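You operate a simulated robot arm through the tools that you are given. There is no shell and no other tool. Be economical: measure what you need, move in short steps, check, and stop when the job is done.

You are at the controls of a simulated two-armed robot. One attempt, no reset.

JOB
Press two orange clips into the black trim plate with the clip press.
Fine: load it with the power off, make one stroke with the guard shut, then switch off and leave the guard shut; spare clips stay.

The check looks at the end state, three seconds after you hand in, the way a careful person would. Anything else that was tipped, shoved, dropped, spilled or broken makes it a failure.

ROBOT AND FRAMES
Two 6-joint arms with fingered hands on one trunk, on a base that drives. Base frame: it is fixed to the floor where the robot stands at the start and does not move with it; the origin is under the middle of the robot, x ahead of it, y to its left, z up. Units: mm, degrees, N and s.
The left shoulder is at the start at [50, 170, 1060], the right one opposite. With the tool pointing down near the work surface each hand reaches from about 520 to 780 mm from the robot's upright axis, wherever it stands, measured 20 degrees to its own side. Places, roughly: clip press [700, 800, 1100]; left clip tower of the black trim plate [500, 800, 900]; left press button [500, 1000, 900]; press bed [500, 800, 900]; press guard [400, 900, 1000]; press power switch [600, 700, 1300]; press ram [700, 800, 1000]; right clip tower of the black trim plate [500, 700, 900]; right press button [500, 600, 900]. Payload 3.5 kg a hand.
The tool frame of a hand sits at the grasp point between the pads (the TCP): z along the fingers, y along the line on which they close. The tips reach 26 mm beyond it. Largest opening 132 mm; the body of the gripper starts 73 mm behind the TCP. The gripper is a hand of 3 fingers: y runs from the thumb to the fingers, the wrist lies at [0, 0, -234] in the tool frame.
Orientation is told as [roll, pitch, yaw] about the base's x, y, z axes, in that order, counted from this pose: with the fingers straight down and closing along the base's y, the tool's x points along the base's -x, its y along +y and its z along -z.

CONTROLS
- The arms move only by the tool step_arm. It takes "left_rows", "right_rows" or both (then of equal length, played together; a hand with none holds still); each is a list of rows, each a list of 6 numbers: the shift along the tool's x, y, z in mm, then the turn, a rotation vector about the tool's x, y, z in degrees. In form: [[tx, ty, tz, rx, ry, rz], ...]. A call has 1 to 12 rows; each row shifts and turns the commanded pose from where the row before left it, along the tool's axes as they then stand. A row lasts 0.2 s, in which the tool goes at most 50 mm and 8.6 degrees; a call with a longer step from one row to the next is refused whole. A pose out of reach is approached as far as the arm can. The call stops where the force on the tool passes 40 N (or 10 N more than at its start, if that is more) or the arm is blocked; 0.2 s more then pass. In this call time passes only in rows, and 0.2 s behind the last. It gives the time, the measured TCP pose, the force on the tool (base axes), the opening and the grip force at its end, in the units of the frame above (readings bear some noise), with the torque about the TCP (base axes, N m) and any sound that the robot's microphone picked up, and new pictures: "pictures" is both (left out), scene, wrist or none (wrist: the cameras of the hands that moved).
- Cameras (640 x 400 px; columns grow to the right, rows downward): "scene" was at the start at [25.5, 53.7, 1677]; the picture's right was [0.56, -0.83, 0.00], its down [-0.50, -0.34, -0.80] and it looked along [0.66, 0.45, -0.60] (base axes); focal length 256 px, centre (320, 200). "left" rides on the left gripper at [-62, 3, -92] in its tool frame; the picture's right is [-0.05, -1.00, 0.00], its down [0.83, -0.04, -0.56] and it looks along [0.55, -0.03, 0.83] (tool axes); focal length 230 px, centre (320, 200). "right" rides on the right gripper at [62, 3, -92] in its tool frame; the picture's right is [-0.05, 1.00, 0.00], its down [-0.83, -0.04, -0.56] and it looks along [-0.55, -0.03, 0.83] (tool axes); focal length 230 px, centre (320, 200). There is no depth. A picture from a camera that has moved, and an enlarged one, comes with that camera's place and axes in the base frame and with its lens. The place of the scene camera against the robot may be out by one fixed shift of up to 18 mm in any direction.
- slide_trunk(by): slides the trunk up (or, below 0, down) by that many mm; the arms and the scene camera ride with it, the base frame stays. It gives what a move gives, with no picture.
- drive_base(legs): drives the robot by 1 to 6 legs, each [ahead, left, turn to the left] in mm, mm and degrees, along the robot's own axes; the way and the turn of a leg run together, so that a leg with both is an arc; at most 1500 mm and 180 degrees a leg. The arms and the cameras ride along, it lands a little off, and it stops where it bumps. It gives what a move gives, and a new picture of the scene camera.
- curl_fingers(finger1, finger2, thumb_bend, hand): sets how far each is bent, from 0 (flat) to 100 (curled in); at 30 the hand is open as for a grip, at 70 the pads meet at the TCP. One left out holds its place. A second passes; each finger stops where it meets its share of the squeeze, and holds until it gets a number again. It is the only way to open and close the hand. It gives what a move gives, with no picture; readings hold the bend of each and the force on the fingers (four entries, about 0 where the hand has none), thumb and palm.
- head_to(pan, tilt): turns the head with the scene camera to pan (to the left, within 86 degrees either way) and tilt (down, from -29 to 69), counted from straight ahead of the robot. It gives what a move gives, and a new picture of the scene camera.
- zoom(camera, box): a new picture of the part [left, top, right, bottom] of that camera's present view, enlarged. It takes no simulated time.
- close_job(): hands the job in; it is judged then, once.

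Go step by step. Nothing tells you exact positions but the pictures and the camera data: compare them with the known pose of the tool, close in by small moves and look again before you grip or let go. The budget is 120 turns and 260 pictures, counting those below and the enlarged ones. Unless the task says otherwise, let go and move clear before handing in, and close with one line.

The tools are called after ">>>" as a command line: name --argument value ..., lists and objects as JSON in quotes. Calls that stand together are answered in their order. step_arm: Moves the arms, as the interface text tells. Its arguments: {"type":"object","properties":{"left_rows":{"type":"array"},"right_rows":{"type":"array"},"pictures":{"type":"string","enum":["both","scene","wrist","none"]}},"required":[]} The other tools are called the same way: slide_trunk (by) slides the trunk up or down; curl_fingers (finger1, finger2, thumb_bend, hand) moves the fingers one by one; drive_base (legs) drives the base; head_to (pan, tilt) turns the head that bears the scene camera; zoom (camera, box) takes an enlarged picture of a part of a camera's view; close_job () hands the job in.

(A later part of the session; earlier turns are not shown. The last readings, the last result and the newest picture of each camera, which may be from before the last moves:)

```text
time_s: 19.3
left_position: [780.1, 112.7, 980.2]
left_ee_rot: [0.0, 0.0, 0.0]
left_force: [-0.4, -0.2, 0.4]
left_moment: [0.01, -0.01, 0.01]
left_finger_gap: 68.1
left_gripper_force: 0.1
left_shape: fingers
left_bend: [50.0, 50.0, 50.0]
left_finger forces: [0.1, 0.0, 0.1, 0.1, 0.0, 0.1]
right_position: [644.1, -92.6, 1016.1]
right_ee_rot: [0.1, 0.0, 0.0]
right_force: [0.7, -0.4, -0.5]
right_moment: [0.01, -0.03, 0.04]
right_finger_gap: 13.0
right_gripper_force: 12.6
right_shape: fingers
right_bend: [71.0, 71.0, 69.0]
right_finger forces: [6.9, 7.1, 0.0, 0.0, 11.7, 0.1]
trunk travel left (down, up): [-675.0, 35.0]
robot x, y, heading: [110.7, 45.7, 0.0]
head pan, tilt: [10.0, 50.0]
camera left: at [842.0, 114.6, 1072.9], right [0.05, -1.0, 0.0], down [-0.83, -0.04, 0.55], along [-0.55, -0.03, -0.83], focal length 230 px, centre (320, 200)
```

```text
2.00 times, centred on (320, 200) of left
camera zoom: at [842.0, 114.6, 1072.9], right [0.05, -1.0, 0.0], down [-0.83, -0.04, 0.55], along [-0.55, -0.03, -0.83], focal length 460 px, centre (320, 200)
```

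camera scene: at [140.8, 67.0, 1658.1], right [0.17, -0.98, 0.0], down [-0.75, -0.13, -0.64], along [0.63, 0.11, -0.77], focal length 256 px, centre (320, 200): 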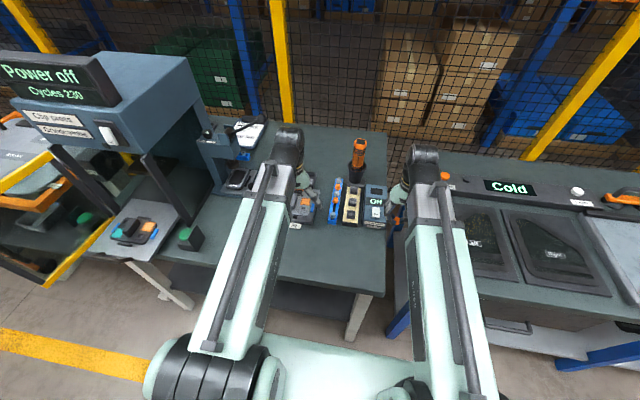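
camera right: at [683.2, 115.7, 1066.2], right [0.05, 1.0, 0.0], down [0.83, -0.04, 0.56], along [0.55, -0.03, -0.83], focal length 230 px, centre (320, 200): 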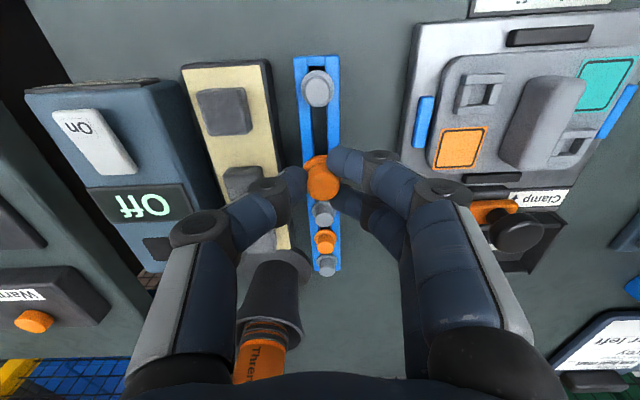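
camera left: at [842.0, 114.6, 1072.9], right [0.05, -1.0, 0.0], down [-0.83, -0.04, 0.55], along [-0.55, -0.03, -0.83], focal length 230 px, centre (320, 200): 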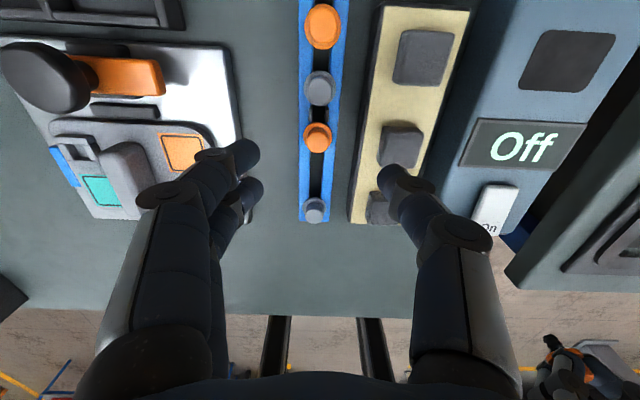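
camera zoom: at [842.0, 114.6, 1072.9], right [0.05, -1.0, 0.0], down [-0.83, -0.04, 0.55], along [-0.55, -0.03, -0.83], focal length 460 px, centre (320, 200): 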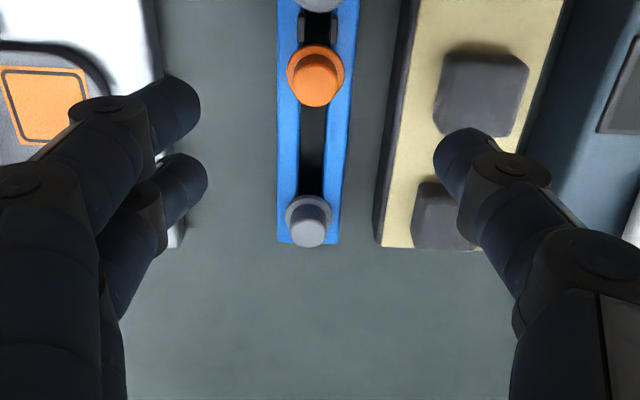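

Clip 2 confirmed at (780, 112.7). I narrow the left hand and descend the same way as before.

>>> curl_fingers --hand "left" --finger1 60 --finger2 60 --thumb_bend 62

>>> step_arm --left_rows '[[0, 0, 25, 0, 0, 0], [0, 0, 25, 0, 0, 0]]' --pictures "wrist"

>>> zoom --camera "left" --box '[220, 80, 420, 280]'

```text
time_s: 20.3
left_position: [781.0, 111.2, 979.1]
left_ee_rot: [0.0, 0.0, -0.1]
left_force: [0.0, 0.2, 0.4]
left_moment: [0.04, 0.02, 0.02]
left_finger_gap: 32.4
left_gripper_force: 0.1
left_shape: fingers
left_bend: [60.0, 60.0, 62.0]
left_finger forces: [0.0, 0.0, 0.0, 0.1, 0.1, 0.0]
right_position: [643.8, -93.6, 1015.0]
right_ee_rot: [0.1, 0.1, 0.1]
right_force: [-0.6, 0.1, 0.4]
right_moment: [0.01, -0.01, -0.03]
right_finger_gap: 13.0
right_gripper_force: 12.9
right_shape: fingers
right_bend: [71.0, 71.0, 69.0]
right_finger forces: [6.9, 7.3, 0.0, 0.0, 11.7, 0.0]
trunk travel left (down, up): [-675.0, 35.0]
robot x, y, heading: [110.1, 48.2, -0.2]
head pan, tilt: [10.0, 50.0]
```

```text
time_s: 20.9
left_position: [779.5, 111.3, 930.9]
left_ee_rot: [-0.1, -0.1, -0.1]
left_force: [0.5, -0.5, -0.6]
left_moment: [0.02, -0.02, 0.0]
left_finger_gap: 32.3
left_gripper_force: 0.1
left_shape: fingers
left_bend: [60.0, 60.0, 62.0]
left_finger forces: [0.0, 0.0, 0.0, 0.0, 0.0, 0.1]
right_position: [644.1, -92.0, 1014.8]
right_ee_rot: [0.1, 0.0, 0.0]
right_force: [-0.8, -1.2, 0.6]
right_moment: [-0.05, -0.01, -0.04]
right_finger_gap: 13.1
right_gripper_force: 12.6
right_shape: fingers
right_bend: [71.0, 71.0, 69.0]
right_finger forces: [6.9, 7.3, 0.0, 0.0, 11.8, 0.0]
trunk travel left (down, up): [-675.0, 35.0]
robot x, y, heading: [112.8, 45.0, -0.0]
head pan, tilt: [10.0, 50.0]
camera left: at [841.3, 115.6, 1024.5], right [0.05, -1.0, 0.0], down [-0.83, -0.04, 0.55], along [-0.55, -0.03, -0.83], focal length 230 px, centre (320, 200)
```

left: 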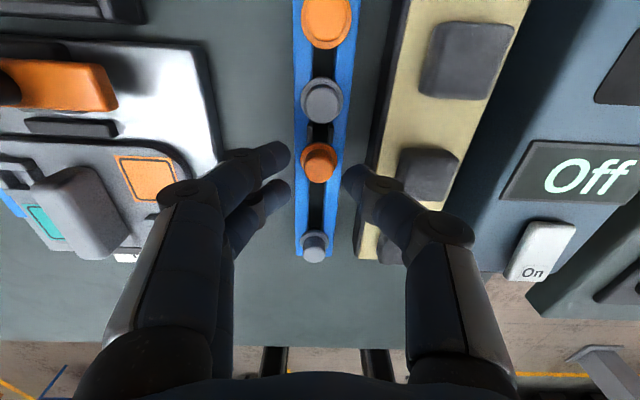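

```text
2.00 times, centred on (320, 180) of left
camera zoom: at [841.3, 115.6, 1024.5], right [0.05, -1.0, 0.0], down [-0.83, -0.04, 0.55], along [-0.55, -0.03, -0.83], focal length 460 px, centre (320, 240)
```

zoom: 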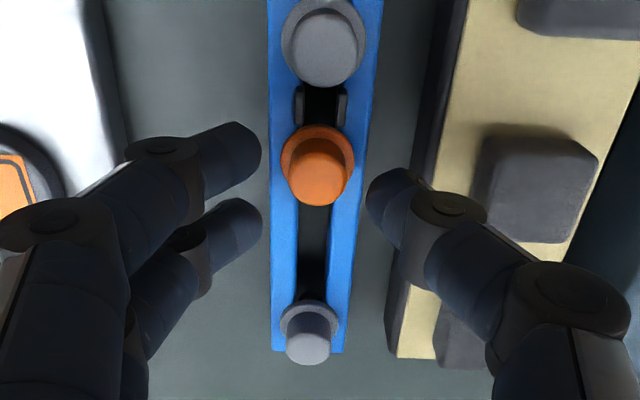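

>>> step_arm --left_rows '[[0, 0, 8, 0, 0, 0], [0, 0, 8, 0, 0, 0]]' --pictures "none"

>>> zoom --camera "left" --box '[240, 100, 400, 250]'

```text
time_s: 21.5
left_position: [780.2, 112.9, 915.7]
left_ee_rot: [0.0, 0.0, -0.1]
left_force: [0.0, -0.7, 0.2]
left_moment: [0.04, -0.03, 0.01]
left_finger_gap: 32.3
left_gripper_force: 0.0
left_shape: fingers
left_bend: [60.0, 60.0, 62.0]
left_finger forces: [0.0, 0.1, 0.0, 0.0, 0.0, 0.0]
right_position: [645.1, -93.3, 1015.6]
right_ee_rot: [0.0, 0.0, -0.1]
right_force: [-0.4, 0.0, 1.0]
right_moment: [0.01, -0.03, 0.0]
right_finger_gap: 13.0
right_gripper_force: 12.8
right_shape: fingers
right_bend: [71.0, 71.0, 69.0]
right_finger forces: [7.0, 7.2, 0.0, 0.0, 11.7, 0.0]
trunk travel left (down, up): [-675.0, 35.0]
robot x, y, heading: [108.5, 49.7, 0.2]
head pan, tilt: [10.0, 50.0]
```

```text
2.67 times, centred on (320, 175) of left
camera zoom: at [841.7, 116.3, 1007.8], right [0.05, -1.0, 0.0], down [-0.83, -0.04, 0.56], along [-0.55, -0.03, -0.83], focal length 614 px, centre (320, 267)
```

zoom: 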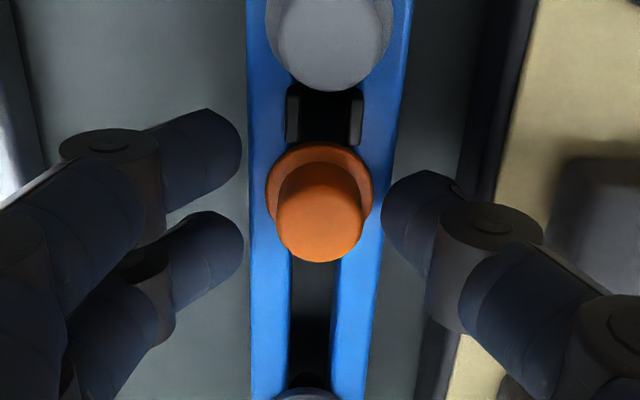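

>>> step_arm --left_rows '[[0, 0, 1.5, 0, 0, 0]]' --pictures "none"

>>> curl_fingers --hand "left" --finger1 70 --finger2 70 --thumb_bend 70

>>> curl_fingers --hand "left" --finger1 74 --finger2 74 --thumb_bend 74

>>> zoom --camera "left" --box '[240, 100, 400, 250]'

```text
time_s: 21.9
left_position: [779.9, 113.4, 913.7]
left_ee_rot: [0.1, 0.0, -0.1]
left_force: [0.0, -1.0, -0.4]
left_moment: [-0.03, -0.03, -0.02]
left_finger_gap: 32.3
left_gripper_force: 0.0
left_shape: fingers
left_bend: [60.0, 60.0, 62.0]
left_finger forces: [0.1, 0.0, 0.0, 0.0, 0.0, 0.1]
right_position: [645.1, -92.1, 1015.5]
right_ee_rot: [-0.1, 0.1, -0.1]
right_force: [0.4, -0.7, 0.2]
right_moment: [-0.01, 0.03, -0.02]
right_finger_gap: 13.4
right_gripper_force: 13.0
right_shape: fingers
right_bend: [71.0, 71.0, 69.0]
right_finger forces: [6.9, 7.3, 0.0, 0.1, 11.7, 0.0]
trunk travel left (down, up): [-675.0, 35.0]
robot x, y, heading: [112.1, 52.3, 0.1]
head pan, tilt: [10.0, 50.0]
```

```text
time_s: 22.9
left_position: [780.1, 113.3, 913.6]
left_ee_rot: [0.0, 0.0, 0.0]
left_force: [-0.3, 1.1, -1.2]
left_moment: [0.0, 0.02, -0.01]
left_finger_gap: 18.3
left_gripper_force: 6.0
left_shape: fingers
left_bend: [65.0, 65.0, 68.0]
left_finger forces: [3.2, 3.3, 0.0, 0.0, 5.2, 0.0]
right_position: [644.1, -91.7, 1016.8]
right_ee_rot: [0.1, 0.0, 0.1]
right_force: [-0.7, 0.1, -0.7]
right_moment: [0.02, 0.01, -0.04]
right_finger_gap: 13.2
right_gripper_force: 12.9
right_shape: fingers
right_bend: [71.0, 71.0, 69.0]
right_finger forces: [7.0, 7.2, 0.0, 0.1, 11.7, 0.1]
trunk travel left (down, up): [-675.0, 35.0]
robot x, y, heading: [111.3, 47.6, 0.3]
head pan, tilt: [10.0, 50.0]
```

```text
time_s: 23.9
left_position: [779.6, 113.5, 913.4]
left_ee_rot: [0.0, 0.0, -0.1]
left_force: [0.1, 0.4, -0.7]
left_moment: [0.0, 0.01, -0.01]
left_finger_gap: 17.6
left_gripper_force: 10.6
left_shape: fingers
left_bend: [65.0, 65.0, 69.0]
left_finger forces: [5.4, 5.4, 0.1, 0.0, 10.8, 0.0]
right_position: [644.4, -93.0, 1015.0]
right_ee_rot: [0.0, -0.1, 0.1]
right_force: [-0.3, -0.3, 0.1]
right_moment: [0.01, 0.0, -0.01]
right_finger_gap: 13.0
right_gripper_force: 12.6
right_shape: fingers
right_bend: [71.0, 71.0, 69.0]
right_finger forces: [6.9, 7.2, 0.0, 0.1, 11.6, 0.1]
trunk travel left (down, up): [-675.0, 35.0]
robot x, y, heading: [107.5, 50.6, 0.0]
head pan, tilt: [10.0, 50.0]
```

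```text
2.67 times, centred on (320, 175) of left
camera zoom: at [841.7, 116.3, 1006.3], right [0.05, -1.0, 0.0], down [-0.83, -0.04, 0.56], along [-0.55, -0.03, -0.83], focal length 614 px, centre (320, 267)
```

zoom: 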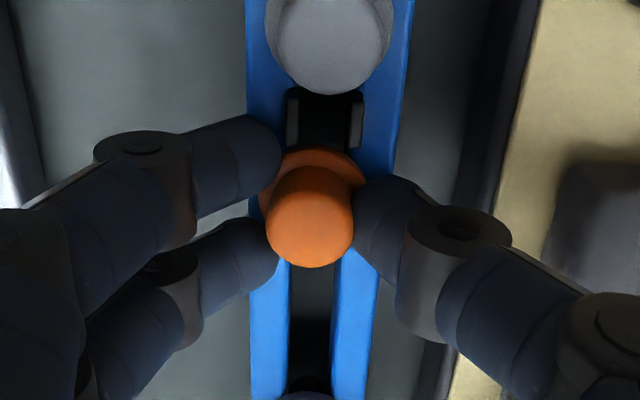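

Clip 2 is held three-point as well. Lifting it, then checking.

>>> step_arm --left_rows '[[0, 0, -10, 0, 0, 0], [0, 0, -20, 0, 0, 0], [0, 0, -40, 0, 0, 0], [0, 0, -40, 0, 0, 0]]' --pictures "wrist"

>>> zoom --camera "left" --box '[240, 100, 400, 250]'

```text
time_s: 24.9
left_position: [779.4, 114.2, 1024.4]
left_ee_rot: [0.0, 0.0, -0.1]
left_force: [0.5, 0.0, -0.3]
left_moment: [-0.05, -0.01, 0.02]
left_finger_gap: 13.2
left_gripper_force: 9.6
left_shape: fingers
left_bend: [68.0, 68.0, 69.0]
left_finger forces: [5.5, 6.2, 0.0, 0.0, 8.8, 0.1]
right_position: [643.7, -92.2, 1016.1]
right_ee_rot: [0.0, 0.1, 0.0]
right_force: [0.6, -0.1, 0.5]
right_moment: [0.0, 0.02, 0.04]
right_finger_gap: 12.9
right_gripper_force: 13.2
right_shape: fingers
right_bend: [71.0, 71.0, 69.0]
right_finger forces: [6.9, 7.2, 0.1, 0.0, 11.8, 0.0]
trunk travel left (down, up): [-675.0, 35.0]
robot x, y, heading: [113.5, 49.7, 0.2]
head pan, tilt: [10.0, 50.0]
camera left: at [841.0, 117.2, 1117.4], right [0.05, -1.0, 0.0], down [-0.83, -0.04, 0.56], along [-0.55, -0.03, -0.83], focal length 230 px, centre (320, 200)
```

left: 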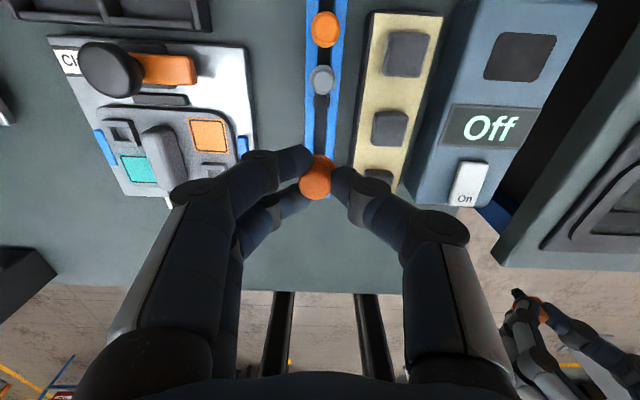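

```text
2.67 times, centred on (320, 175) of left
camera zoom: at [841.0, 117.2, 1117.4], right [0.05, -1.0, 0.0], down [-0.83, -0.04, 0.56], along [-0.55, -0.03, -0.83], focal length 614 px, centre (320, 267)
```

zoom: 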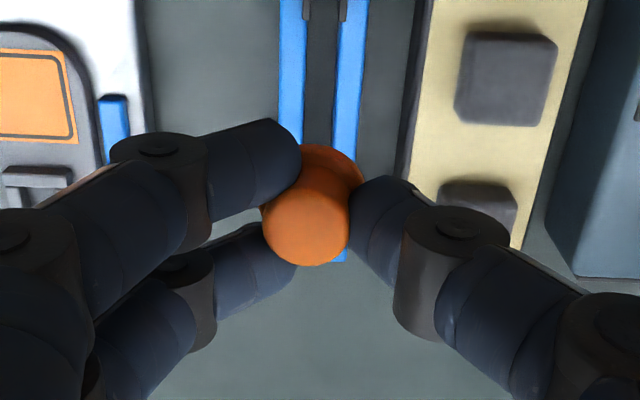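

Both clips are in hand. I pull the arms in and drive back and left in stages to inspect the press.

>>> step_arm --left_rows '[[40, 10, -20, 0, 0, 0], [40, 20, -15, 0, 0, 0], [40, 30, 0, 0, 0, 0], [20, 10, 0, 0, 0, 0]]' --right_rows '[[0, 0, -30, 0, 0, 0], [0, 0, -10, 0, 0, 0], [0, 0, 0, 0, 0, 0], [0, 0, 0, 0, 0, 0]]' --pictures "none"

>>> drive_base --legs '[[-230, 0, 0], [0, 380, 0]]'

>>> head_to --pan 30 --tilt 42

```text
time_s: 25.9
left_position: [638.6, 184.6, 1056.6]
left_ee_rot: [0.0, -0.1, -0.1]
left_force: [0.4, 0.1, 0.9]
left_moment: [0.03, -0.01, -0.02]
left_finger_gap: 12.9
left_gripper_force: 10.3
left_shape: fingers
left_bend: [68.0, 68.0, 69.0]
left_finger forces: [5.5, 6.0, 0.0, 0.0, 8.9, 0.0]
right_position: [641.6, -91.6, 1055.7]
right_ee_rot: [0.0, 0.1, -0.2]
right_force: [-0.4, 0.7, 0.4]
right_moment: [-0.02, 0.0, -0.01]
right_finger_gap: 13.1
right_gripper_force: 13.4
right_shape: fingers
right_bend: [71.0, 71.0, 69.0]
right_finger forces: [7.3, 7.6, 0.1, 0.0, 11.7, 0.0]
trunk travel left (down, up): [-675.0, 35.0]
robot x, y, heading: [110.9, 50.0, -0.2]
head pan, tilt: [10.0, 50.0]
```

```text
time_s: 29.6
left_position: [410.9, 563.9, 1056.3]
left_ee_rot: [0.0, 0.0, -0.1]
left_force: [0.2, 0.0, -0.3]
left_moment: [-0.02, 0.03, 0.0]
left_finger_gap: 13.3
left_gripper_force: 10.6
left_shape: fingers
left_bend: [68.0, 68.0, 69.0]
left_finger forces: [5.5, 6.1, 0.0, 0.0, 8.9, 0.1]
right_position: [416.2, 288.5, 1056.3]
right_ee_rot: [0.0, 0.0, -0.2]
right_force: [0.1, 0.2, -0.7]
right_moment: [-0.04, 0.02, -0.02]
right_finger_gap: 13.1
right_gripper_force: 13.5
right_shape: fingers
right_bend: [71.0, 71.0, 69.0]
right_finger forces: [7.2, 7.5, 0.0, 0.1, 11.7, 0.0]
trunk travel left (down, up): [-675.0, 35.0]
robot x, y, heading: [-120.7, 430.2, -0.2]
head pan, tilt: [10.0, 50.0]
camera scene: at [-87.4, 448.5, 1658.1], right [0.17, -0.99, 0.0], down [-0.75, -0.13, -0.64], along [0.63, 0.11, -0.77], focal length 256 px, centre (320, 200)
```

scene: 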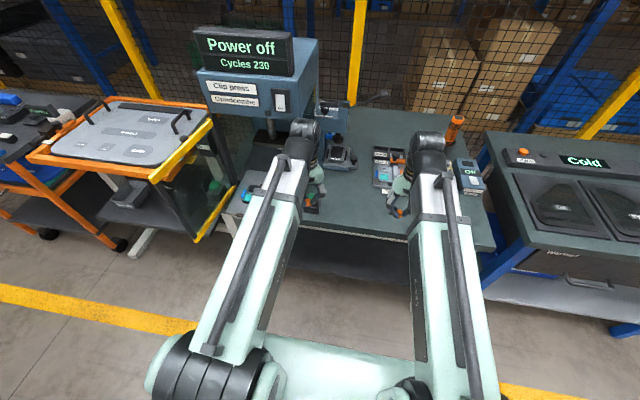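

```text
time_s: 30.4
left_position: [410.7, 564.2, 1056.3]
left_ee_rot: [0.0, 0.0, -0.2]
left_force: [0.0, 0.0, 0.1]
left_moment: [-0.04, 0.0, 0.0]
left_finger_gap: 13.1
left_gripper_force: 10.6
left_shape: fingers
left_bend: [68.0, 68.0, 69.0]
left_finger forces: [5.5, 6.1, 0.0, 0.1, 8.9, 0.1]
right_position: [414.3, 286.8, 1055.8]
right_ee_rot: [0.0, -0.1, 0.0]
right_force: [0.6, -0.7, -0.1]
right_moment: [0.03, 0.0, -0.01]
right_finger_gap: 13.0
right_gripper_force: 13.2
right_shape: fingers
right_bend: [71.0, 71.0, 69.0]
right_finger forces: [7.4, 7.5, 0.0, 0.0, 11.8, 0.1]
trunk travel left (down, up): [-675.0, 35.0]
robot x, y, heading: [-112.6, 425.6, 0.1]
head pan, tilt: [30.0, 42.0]
camera scene: at [-90.8, 475.7, 1669.3], right [0.5, -0.87, 0.0], down [-0.58, -0.33, -0.74], along [0.64, 0.37, -0.67], focal length 256 px, centre (320, 200)
```

scene: 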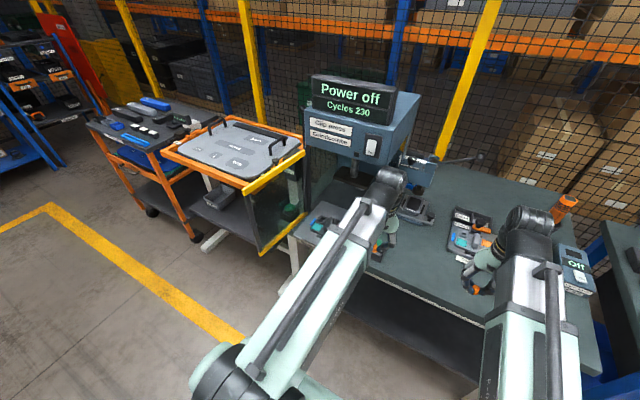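

>>> zoom --camera "scene" --box '[230, 60, 430, 270]'

>>> zoom --camera "left" --box '[0, 0, 640, 400]'

```text
1.90 times, centred on (330, 165) of scene
camera zoom: at [-90.8, 475.7, 1669.3], right [0.5, -0.87, 0.0], down [-0.58, -0.33, -0.74], along [0.64, 0.37, -0.67], focal length 488 px, centre (301, 267)
```

zoom: 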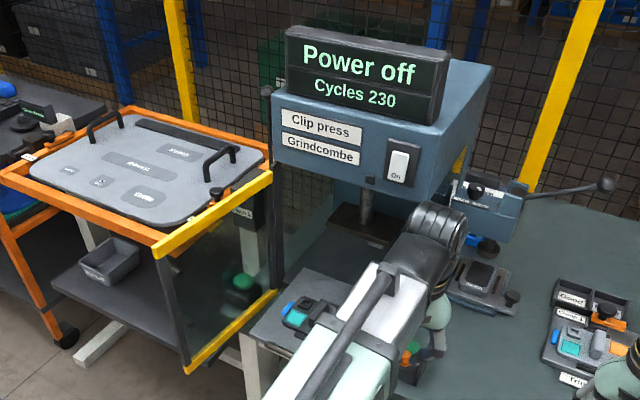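

```text
1.00 times, centred on (320, 200) of left (not enlarged: the box is as wide or as high as the picture)
camera zoom: at [472.6, 566.4, 1149.1], right [0.05, -1.0, 0.0], down [-0.83, -0.04, 0.56], along [-0.55, -0.03, -0.83], focal length 230 px, centre (320, 200)
```

zoom: 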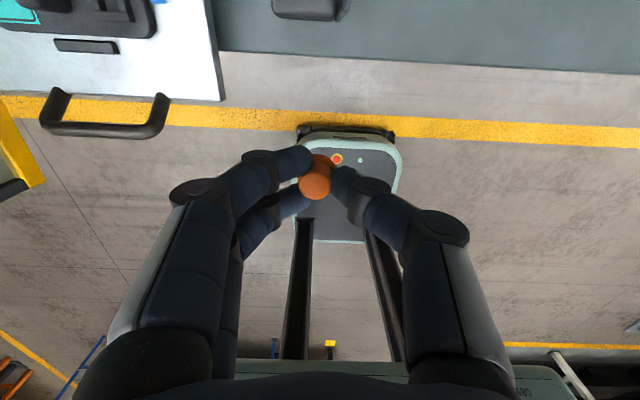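

The guard stands open at about y 920–957 from x 290 to 570; the bed's front edge is at x ≈ 426 with a handle. I tuck the left hand inboard, then drive left toward the press.

>>> step_arm --left_rows '[[-5, -40, 0, 0, 0, 0], [-5, -45, 0, 0, 0, 0], [-5, -40, 0, 0, 0, 0]]' --right_rows '[[0, -20, 0, 0, 0, 0], [0, -10, 0, 0, 0, 0], [0, 0, 0, 0, 0, 0]]' --pictures "none"

>>> drive_base --legs '[[0, 290, 0]]'

>>> zoom --camera "left" --box '[0, 0, 640, 400]'

>>> zoom --camera "right" --box '[0, 0, 640, 400]'

```text
time_s: 31.2
left_position: [425.1, 437.9, 1058.0]
left_ee_rot: [0.0, 0.0, -0.2]
left_force: [0.1, -0.1, 0.9]
left_moment: [0.01, -0.03, 0.02]
left_finger_gap: 13.2
left_gripper_force: 10.4
left_shape: fingers
left_bend: [68.0, 68.0, 69.0]
left_finger forces: [5.7, 6.1, 0.1, 0.0, 8.9, 0.0]
right_position: [414.9, 256.6, 1055.6]
right_ee_rot: [0.0, 0.0, -0.2]
right_force: [0.0, -0.6, 0.4]
right_moment: [-0.01, -0.01, 0.01]
right_finger_gap: 13.0
right_gripper_force: 12.4
right_shape: fingers
right_bend: [71.0, 71.0, 69.0]
right_finger forces: [7.1, 7.5, 0.0, 0.1, 11.7, 0.0]
trunk travel left (down, up): [-675.0, 35.0]
robot x, y, heading: [-115.9, 426.2, -0.2]
head pan, tilt: [30.0, 42.0]
```

```text
time_s: 33.2
left_position: [423.9, 724.0, 1057.2]
left_ee_rot: [0.0, 0.0, 0.1]
left_force: [0.2, -0.2, 0.5]
left_moment: [-0.03, -0.04, 0.02]
left_finger_gap: 13.2
left_gripper_force: 10.3
left_shape: fingers
left_bend: [68.0, 68.0, 69.0]
left_finger forces: [5.6, 6.1, 0.0, 0.1, 8.8, 0.0]
right_position: [415.8, 543.6, 1055.7]
right_ee_rot: [-0.1, -0.1, 0.1]
right_force: [-0.2, 0.7, -0.5]
right_moment: [-0.04, 0.0, 0.03]
right_finger_gap: 13.0
right_gripper_force: 13.6
right_shape: fingers
right_bend: [71.0, 71.0, 69.0]
right_finger forces: [7.3, 7.6, 0.0, 0.0, 11.6, 0.1]
trunk travel left (down, up): [-675.0, 35.0]
robot x, y, heading: [-116.1, 713.4, 0.3]
head pan, tilt: [30.0, 42.0]
camera scene: at [-91.0, 760.9, 1669.3], right [0.5, -0.86, 0.0], down [-0.58, -0.34, -0.74], along [0.64, 0.37, -0.67], focal length 256 px, centre (320, 200)
```

scene: 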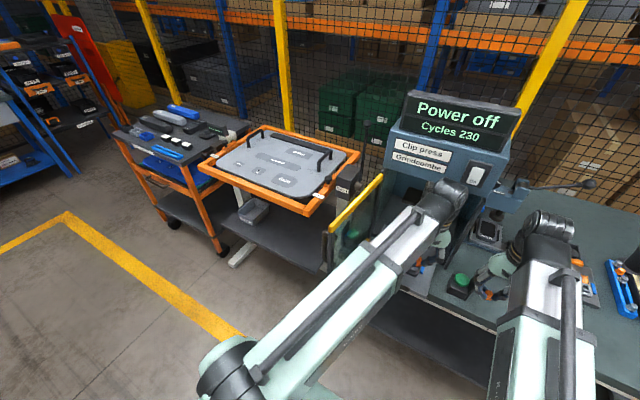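

```text
1.00 times, centred on (320, 200) of left (not enlarged: the box is as wide or as high as the picture)
camera zoom: at [486.9, 728.3, 1150.7], right [0.05, -1.0, 0.0], down [-0.83, -0.04, 0.56], along [-0.55, -0.03, -0.83], focal length 230 px, centre (320, 200)
```

zoom: 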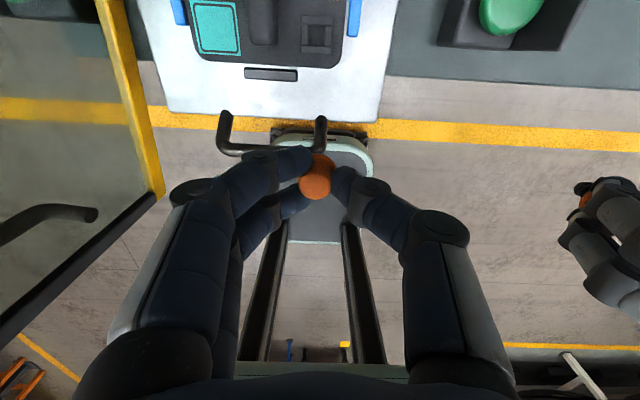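

```text
1.00 times, centred on (320, 200) of right (not enlarged: the box is as wide or as high as the picture)
camera zoom: at [354.5, 546.4, 1148.0], right [0.05, 1.0, 0.0], down [0.83, -0.04, 0.56], along [0.55, -0.03, -0.83], focal length 230 px, centre (320, 200)
```

zoom: 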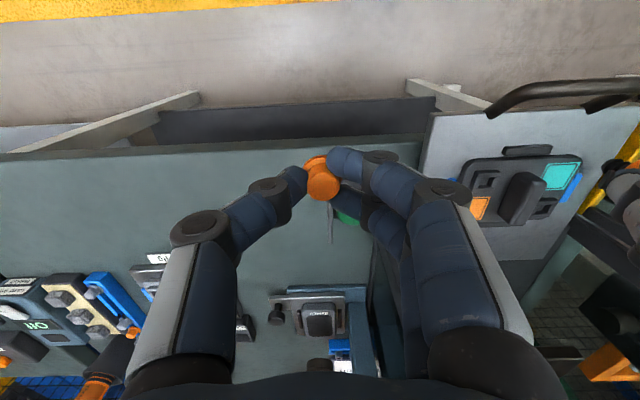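

I can see the plate well from the right wrist camera. Enlarging it for tower and handle geometry.

>>> zoom --camera "right" --box '[440, 100, 640, 260]'

>>> zoom --camera "left" --box '[160, 0, 400, 160]'

```text
2.50 times, centred on (540, 180) of right
camera zoom: at [354.5, 546.4, 1148.0], right [0.05, 1.0, 0.0], down [0.83, -0.04, 0.56], along [0.55, -0.03, -0.83], focal length 575 px, centre (-230, 250)
```

zoom: 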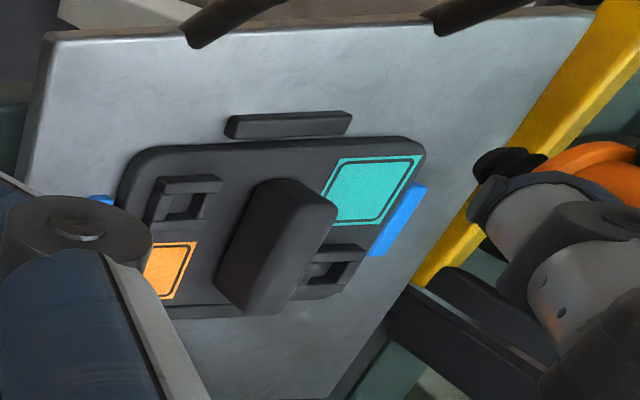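

```text
2.50 times, centred on (280, 80) of left
camera zoom: at [486.9, 728.3, 1150.7], right [0.05, -1.0, 0.0], down [-0.83, -0.04, 0.56], along [-0.55, -0.03, -0.83], focal length 575 px, centre (420, 500)
```

zoom: 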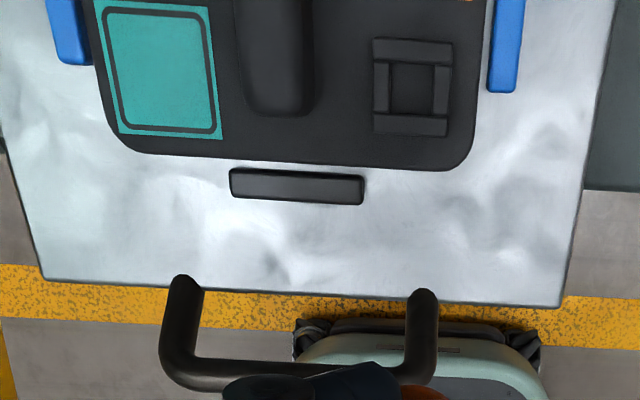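

The left tower is at about (532, 813, 918) and the right at about (493, 730, 918); a tall ridge runs along x between them. To keep fingers clear of the ridge I'll turn the left hand −90° so it closes along x.

>>> step_arm --left_rows '[[0, 0, 0, 0, 0, 8.18], [0, 0, 0, 0, 0, 8.18], [0, 0, 0, 0, 0, 8.18], [0, 0, 0, 0, 0, 8.18], [0, 0, 0, 0, 0, 8.18], [0, 0, 0, 0, 0, 8.18], [0, 0, 0, 0, 0, 8.18], [0, 0, 0, 0, 0, 8.18], [0, 0, 0, 0, 0, 8.18], [0, 0, 0, 0, 0, 8.18], [0, 0, 0, 0, 0, 8.2]]' --pictures "both"

```text
time_s: 35.6
left_position: [425.2, 724.5, 1058.6]
left_ee_rot: [0.0, 0.0, -90.1]
left_force: [-0.5, 0.1, -0.1]
left_moment: [0.01, -0.01, -0.01]
left_finger_gap: 12.9
left_gripper_force: 10.7
left_shape: fingers
left_bend: [68.0, 68.0, 69.0]
left_finger forces: [5.7, 6.1, 0.1, 0.0, 8.8, 0.0]
right_position: [415.5, 543.8, 1055.6]
right_ee_rot: [0.0, -0.1, 0.1]
right_force: [0.8, 0.0, -0.1]
right_moment: [0.0, -0.01, 0.01]
right_finger_gap: 13.3
right_gripper_force: 13.1
right_shape: fingers
right_bend: [71.0, 71.0, 69.0]
right_finger forces: [7.3, 7.5, 0.0, 0.0, 11.6, 0.0]
trunk travel left (down, up): [-675.0, 35.0]
robot x, y, heading: [-114.0, 713.5, 0.2]
head pan, tilt: [30.0, 42.0]
camera scene: at [-91.0, 759.3, 1669.4], right [0.5, -0.86, 0.0], down [-0.58, -0.34, -0.74], along [0.64, 0.37, -0.67], focal length 256 px, centre (320, 200)
camera left: at [428.2, 662.2, 1150.5], right [-1.0, -0.05, 0.0], down [-0.04, 0.83, 0.56], along [-0.03, 0.55, -0.83], focal length 230 px, centre (320, 200)
```

scene: 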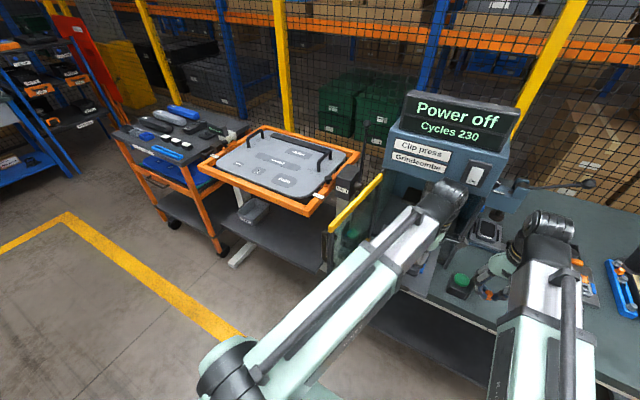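
left: 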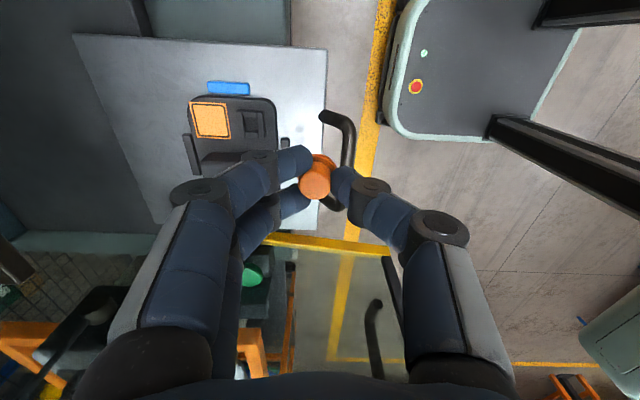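

Now move over in front of the left tower at lower height (staying clear of the press head), then look.

>>> step_arm --left_rows '[[30, 10, 20, 0, 0, 0], [30, 20, 25, 0, 0, 0], [29, 20, 20, 0, 0, 0], [0, 25, 10, 0, 0, 0]]' --pictures "both"

>>> zoom --camera "left" --box '[180, 60, 420, 260]'

>>> zoom --camera "scene" --box '[370, 130, 530, 300]'

```text
time_s: 36.6
left_position: [501.1, 812.6, 983.4]
left_ee_rot: [0.0, 0.1, -89.9]
left_force: [0.3, 0.0, -0.3]
left_moment: [-0.01, 0.01, -0.03]
left_finger_gap: 13.0
left_gripper_force: 10.8
left_shape: fingers
left_bend: [68.0, 68.0, 69.0]
left_finger forces: [5.7, 6.2, 0.0, 0.1, 9.2, 0.0]
right_position: [416.0, 542.9, 1055.6]
right_ee_rot: [0.0, -0.1, 0.1]
right_force: [-0.5, 0.3, -0.1]
right_moment: [0.0, 0.02, 0.01]
right_finger_gap: 13.4
right_gripper_force: 12.7
right_shape: fingers
right_bend: [71.0, 71.0, 69.0]
right_finger forces: [7.3, 7.6, 0.0, 0.1, 11.8, 0.0]
trunk travel left (down, up): [-675.0, 35.0]
robot x, y, heading: [-117.8, 709.7, 0.2]
head pan, tilt: [30.0, 42.0]
camera scene: at [-90.5, 759.0, 1669.4], right [0.5, -0.86, 0.0], down [-0.58, -0.34, -0.74], along [0.64, 0.37, -0.67], focal length 256 px, centre (320, 200)
camera left: at [504.4, 751.6, 1075.9], right [-1.0, -0.05, 0.0], down [-0.04, 0.83, 0.56], along [-0.03, 0.55, -0.83], focal length 230 px, centre (320, 200)
```

scene: 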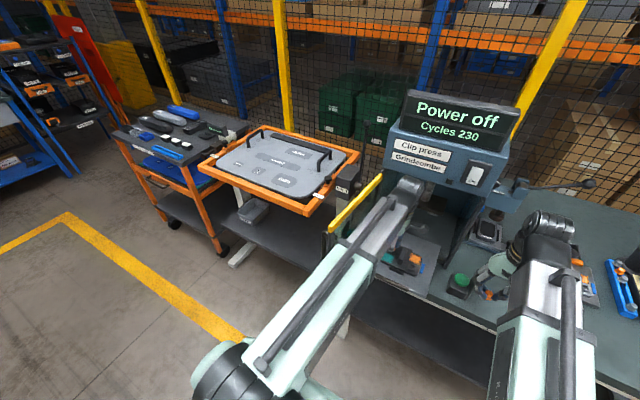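
left: 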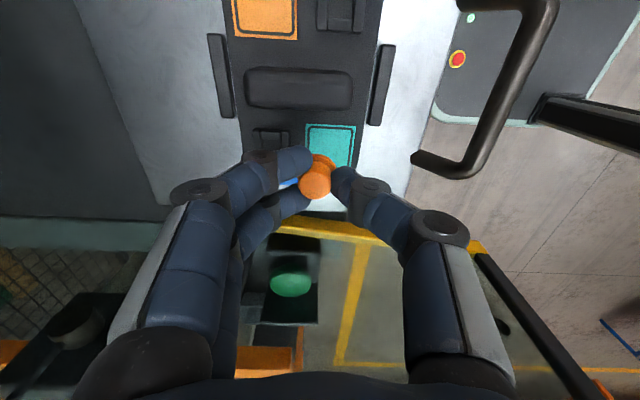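

```text
2.00 times, centred on (300, 160) of left
camera zoom: at [504.4, 751.6, 1075.9], right [-1.0, -0.05, 0.0], down [-0.04, 0.83, 0.56], along [-0.03, 0.55, -0.83], focal length 460 px, centre (360, 280)
```

zoom: 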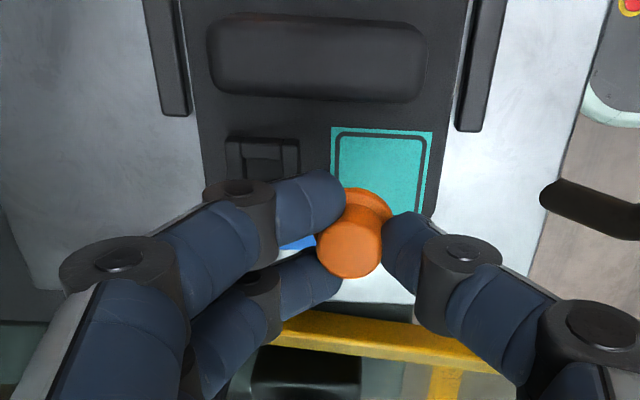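

```text
2.35 times, centred on (450, 215) of scene
camera zoom: at [-90.5, 759.0, 1669.4], right [0.5, -0.86, 0.0], down [-0.58, -0.34, -0.74], along [0.64, 0.37, -0.67], focal length 603 px, centre (14, 165)
```

zoom: 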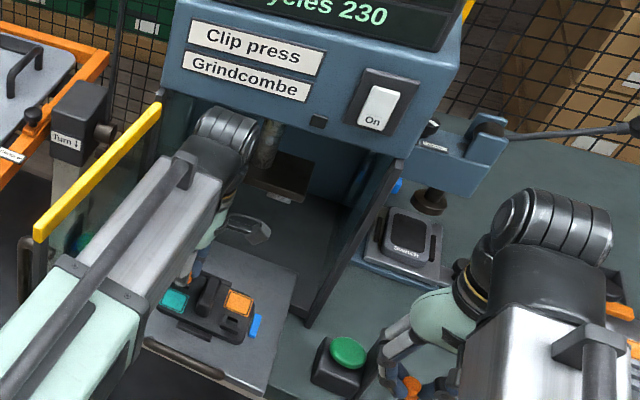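

>>> step_arm --right_rows '[[0, 35, 0, 0, 0, 0], [0, 35, -10, 0, 0, 0]]' --pictures "wrist"

>>> zoom --camera "right" --box '[400, 60, 640, 240]'

```text
time_s: 37.2
left_position: [500.7, 813.5, 984.0]
left_ee_rot: [0.1, 0.0, -89.9]
left_force: [-0.6, 0.0, 0.2]
left_moment: [-0.02, 0.01, 0.02]
left_finger_gap: 13.0
left_gripper_force: 10.3
left_shape: fingers
left_bend: [68.0, 68.0, 69.0]
left_finger forces: [5.7, 6.1, 0.0, 0.1, 9.2, 0.0]
right_position: [415.2, 614.4, 1066.3]
right_ee_rot: [0.0, 0.0, 0.1]
right_force: [0.5, -0.5, -0.5]
right_moment: [0.01, -0.02, 0.04]
right_finger_gap: 13.0
right_gripper_force: 13.6
right_shape: fingers
right_bend: [71.0, 71.0, 69.0]
right_finger forces: [7.1, 7.4, 0.0, 0.1, 11.7, 0.1]
trunk travel left (down, up): [-675.0, 35.0]
robot x, y, heading: [-117.9, 715.5, 0.2]
head pan, tilt: [30.0, 42.0]
camera right: at [354.3, 615.8, 1158.3], right [0.05, 1.0, 0.0], down [0.83, -0.04, 0.56], along [0.55, -0.03, -0.83], focal length 230 px, centre (320, 200)
```

right: 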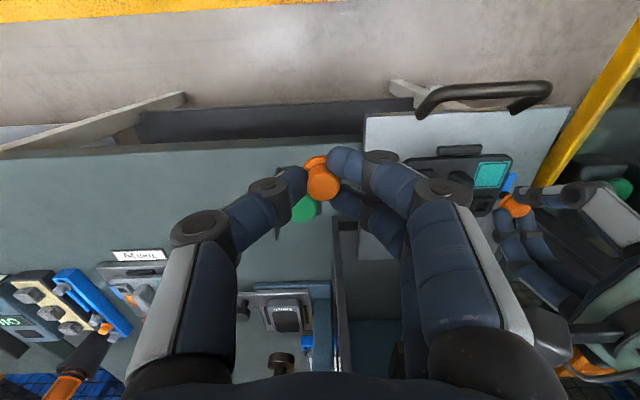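

```text
2.22 times, centred on (520, 150) of right
camera zoom: at [354.3, 615.8, 1158.3], right [0.05, 1.0, 0.0], down [0.83, -0.04, 0.56], along [0.55, -0.03, -0.83], focal length 511 px, centre (-124, 311)
```

zoom: 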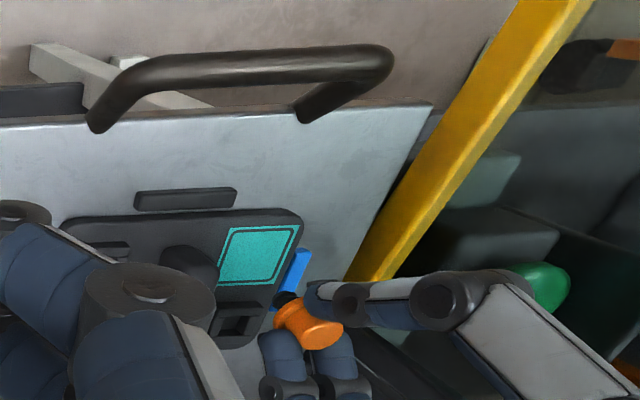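

I can see clip and tower together from the right camera. Move the left hand to just short of over the tower, slightly lower.

>>> step_arm --left_rows '[[-1, 15, 6, 0, 0, 0], [-1, 15, 6, 0, 0, 0]]' --pictures "none"

>>> zoom --camera "right" --box '[450, 120, 570, 230]'

>>> zoom --camera "left" --box '[220, 100, 400, 250]'

>>> zoom --camera "scene" --box '[395, 150, 475, 270]'

```text
time_s: 37.8
left_position: [530.7, 811.6, 970.9]
left_ee_rot: [0.0, 0.0, -90.0]
left_force: [0.7, -0.1, 0.9]
left_moment: [0.02, 0.02, 0.01]
left_finger_gap: 13.0
left_gripper_force: 10.8
left_shape: fingers
left_bend: [68.0, 68.0, 69.0]
left_finger forces: [5.7, 6.2, 0.1, 0.1, 9.2, 0.0]
right_position: [414.9, 613.8, 1065.6]
right_ee_rot: [0.0, 0.0, 0.1]
right_force: [-0.6, 0.5, -0.2]
right_moment: [-0.01, -0.01, -0.04]
right_finger_gap: 13.2
right_gripper_force: 13.4
right_shape: fingers
right_bend: [71.0, 71.0, 69.0]
right_finger forces: [7.3, 7.4, 0.0, 0.1, 11.6, 0.1]
trunk travel left (down, up): [-675.0, 35.0]
robot x, y, heading: [-118.4, 709.4, 0.3]
head pan, tilt: [30.0, 42.0]
```

```text
3.64 times, centred on (510, 175) of right
camera zoom: at [354.7, 615.3, 1158.0], right [0.05, 1.0, 0.0], down [0.83, -0.04, 0.56], along [0.55, -0.03, -0.83], focal length 837 px, centre (-371, 291)
```

zoom: 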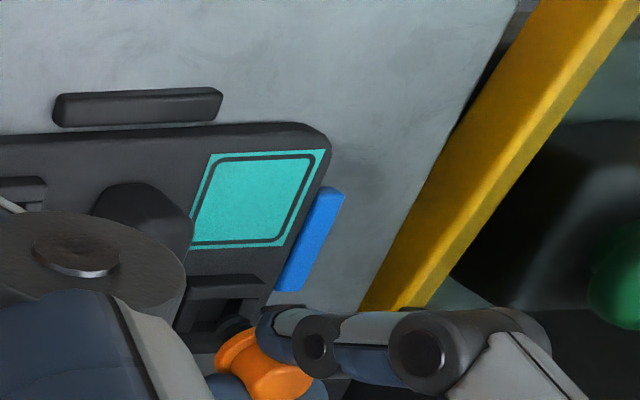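

```text
2.67 times, centred on (310, 175) of left
camera zoom: at [534.5, 750.0, 1063.1], right [-1.0, -0.05, 0.0], down [-0.04, 0.83, 0.56], along [-0.03, 0.55, -0.83], focal length 614 px, centre (347, 267)
```

zoom: 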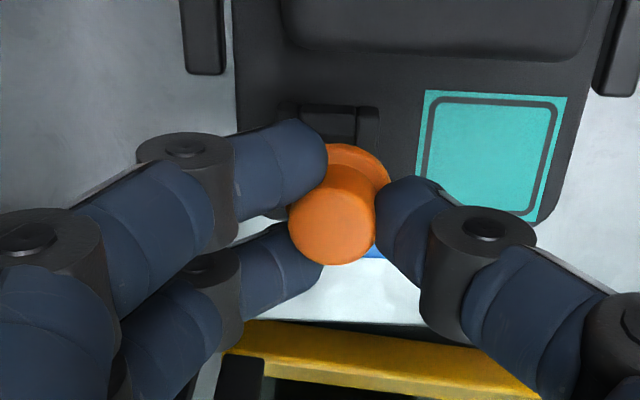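

```text
3.33 times, centred on (435, 210) of scene
camera zoom: at [-90.7, 759.2, 1669.4], right [0.5, -0.86, 0.0], down [-0.58, -0.34, -0.74], along [0.64, 0.37, -0.67], focal length 854 px, centre (-63, 167)
```

zoom: 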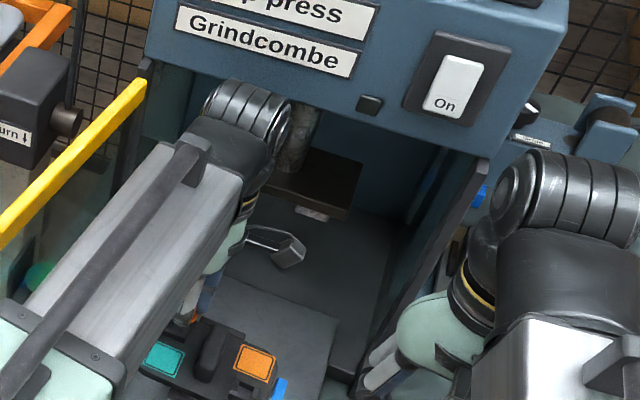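

The clip is nearly over the tower; it needs about 2 mm more in +x. I correct and lower 8 mm, then look again.

>>> step_arm --left_rows '[[0.5, 2, 4, 0, 0, 0], [0, 0, 4, 0, 0, 0]]' --pictures "none"

>>> zoom --camera "right" --box '[465, 130, 545, 200]'

>>> zoom --camera "left" --box '[260, 110, 380, 230]'

```text
time_s: 38.4
left_position: [532.5, 812.5, 961.9]
left_ee_rot: [-0.1, -0.1, -89.9]
left_force: [0.1, -0.1, -0.2]
left_moment: [-0.02, -0.02, -0.01]
left_finger_gap: 13.1
left_gripper_force: 10.4
left_shape: fingers
left_bend: [68.0, 68.0, 69.0]
left_finger forces: [5.7, 6.2, 0.0, 0.0, 9.2, 0.1]
right_position: [415.1, 614.1, 1065.7]
right_ee_rot: [0.0, -0.1, 0.2]
right_force: [0.2, 0.0, 0.1]
right_moment: [0.0, 0.02, -0.05]
right_finger_gap: 13.1
right_gripper_force: 13.1
right_shape: fingers
right_bend: [71.0, 71.0, 69.0]
right_finger forces: [7.2, 7.5, 0.1, 0.0, 11.7, 0.0]
trunk travel left (down, up): [-675.0, 35.0]
robot x, y, heading: [-115.4, 711.8, 0.2]
head pan, tilt: [30.0, 42.0]
```

```text
5.71 times, centred on (505, 165) of right
camera zoom: at [354.5, 615.3, 1158.1], right [0.05, 1.0, 0.0], down [0.83, -0.04, 0.56], along [0.55, -0.03, -0.83], focal length 1315 px, centre (-737, 400)
```

zoom: 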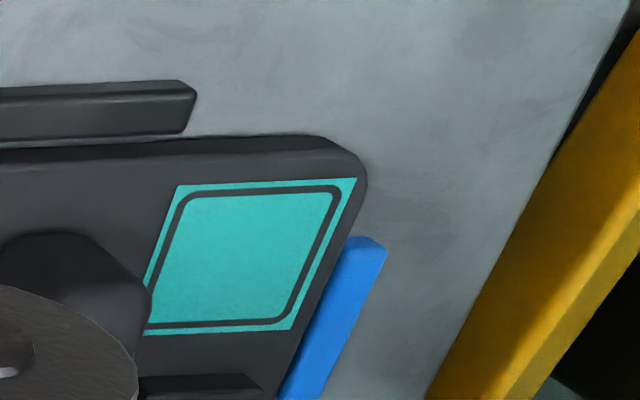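

```text
3.33 times, centred on (320, 170) of left
camera zoom: at [536.1, 750.4, 1054.9], right [-1.0, -0.05, 0.0], down [-0.05, 0.83, 0.56], along [-0.03, 0.55, -0.83], focal length 767 px, centre (320, 300)
```

zoom: 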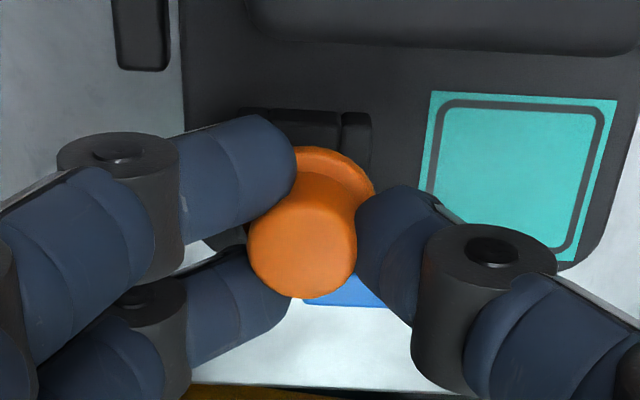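

Aligned in x to a millimetre. Descending in small steps, watching the force.

>>> step_arm --left_rows '[[-0.5, 0, 3, 0, 0, 0], [0, 0, 3, 0, 0, 0]]' --pictures "none"

>>> zoom --camera "right" --box '[455, 140, 575, 240]'

```text
time_s: 39.0
left_position: [532.0, 811.7, 959.5]
left_ee_rot: [0.1, 0.0, -89.9]
left_force: [1.3, 1.1, 8.4]
left_moment: [-0.05, 0.0, -0.01]
left_finger_gap: 12.9
left_gripper_force: 14.3
left_shape: fingers
left_bend: [70.0, 69.0, 69.0]
left_finger forces: [8.3, 8.7, 0.1, 0.0, 11.6, 0.0]
right_position: [415.1, 613.2, 1067.2]
right_ee_rot: [0.1, -0.1, 0.1]
right_force: [0.0, 0.4, -0.4]
right_moment: [0.0, -0.01, -0.01]
right_finger_gap: 13.1
right_gripper_force: 12.8
right_shape: fingers
right_bend: [71.0, 71.0, 69.0]
right_finger forces: [7.2, 7.5, 0.0, 0.0, 11.7, 0.0]
trunk travel left (down, up): [-675.0, 35.0]
robot x, y, heading: [-117.7, 709.7, 0.2]
head pan, tilt: [30.0, 42.0]
```

```text
4.00 times, centred on (515, 190) of right
camera zoom: at [353.3, 615.3, 1159.0], right [0.05, 1.0, 0.0], down [0.83, -0.04, 0.56], along [0.56, -0.03, -0.83], focal length 920 px, centre (-460, 240)
```

zoom: 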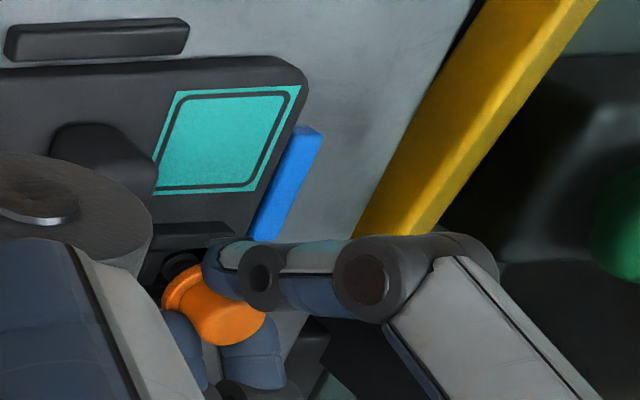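

>>> zoom --camera "right" --box '[485, 185, 530, 230]'

>>> zoom --camera "left" --box '[275, 125, 345, 200]'

>>> zoom --camera "right" --box '[280, 140, 360, 220]'

```text
8.89 times, centred on (508, 208) of right
camera zoom: at [353.3, 615.3, 1159.0], right [0.05, 1.0, 0.0], down [0.83, -0.04, 0.56], along [0.56, -0.03, -0.83], focal length 2045 px, centre (-1347, 133)
```

zoom: 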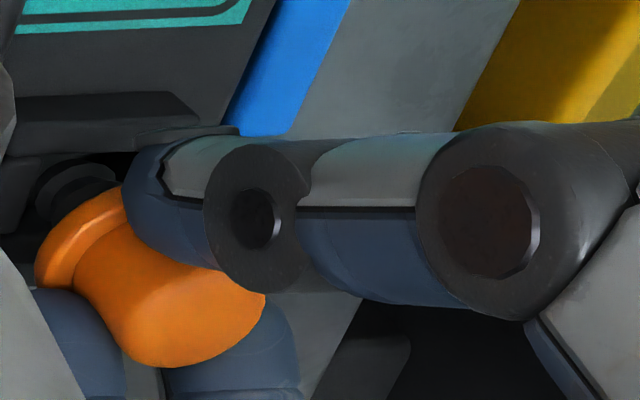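

```text
5.33 times, centred on (310, 162) of left
camera zoom: at [534.8, 750.2, 1051.6], right [-1.0, -0.05, 0.0], down [-0.05, 0.83, 0.56], along [-0.03, 0.55, -0.83], focal length 1227 px, centre (373, 400)
```

zoom: 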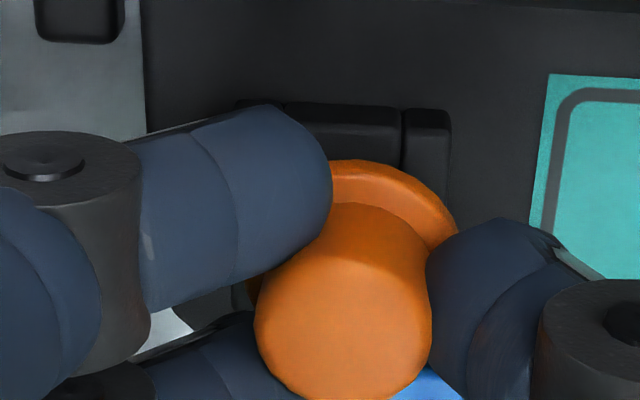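

```text
5.00 times, centred on (320, 180) of right
camera zoom: at [353.3, 615.3, 1159.0], right [0.05, 1.0, 0.0], down [0.83, -0.04, 0.56], along [0.56, -0.03, -0.83], focal length 1150 px, centre (320, 300)
```

zoom: 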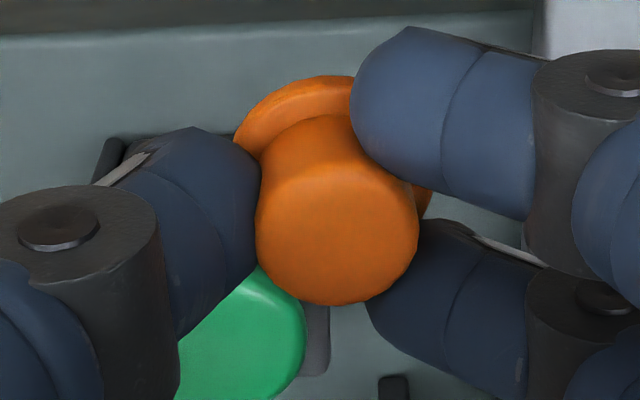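

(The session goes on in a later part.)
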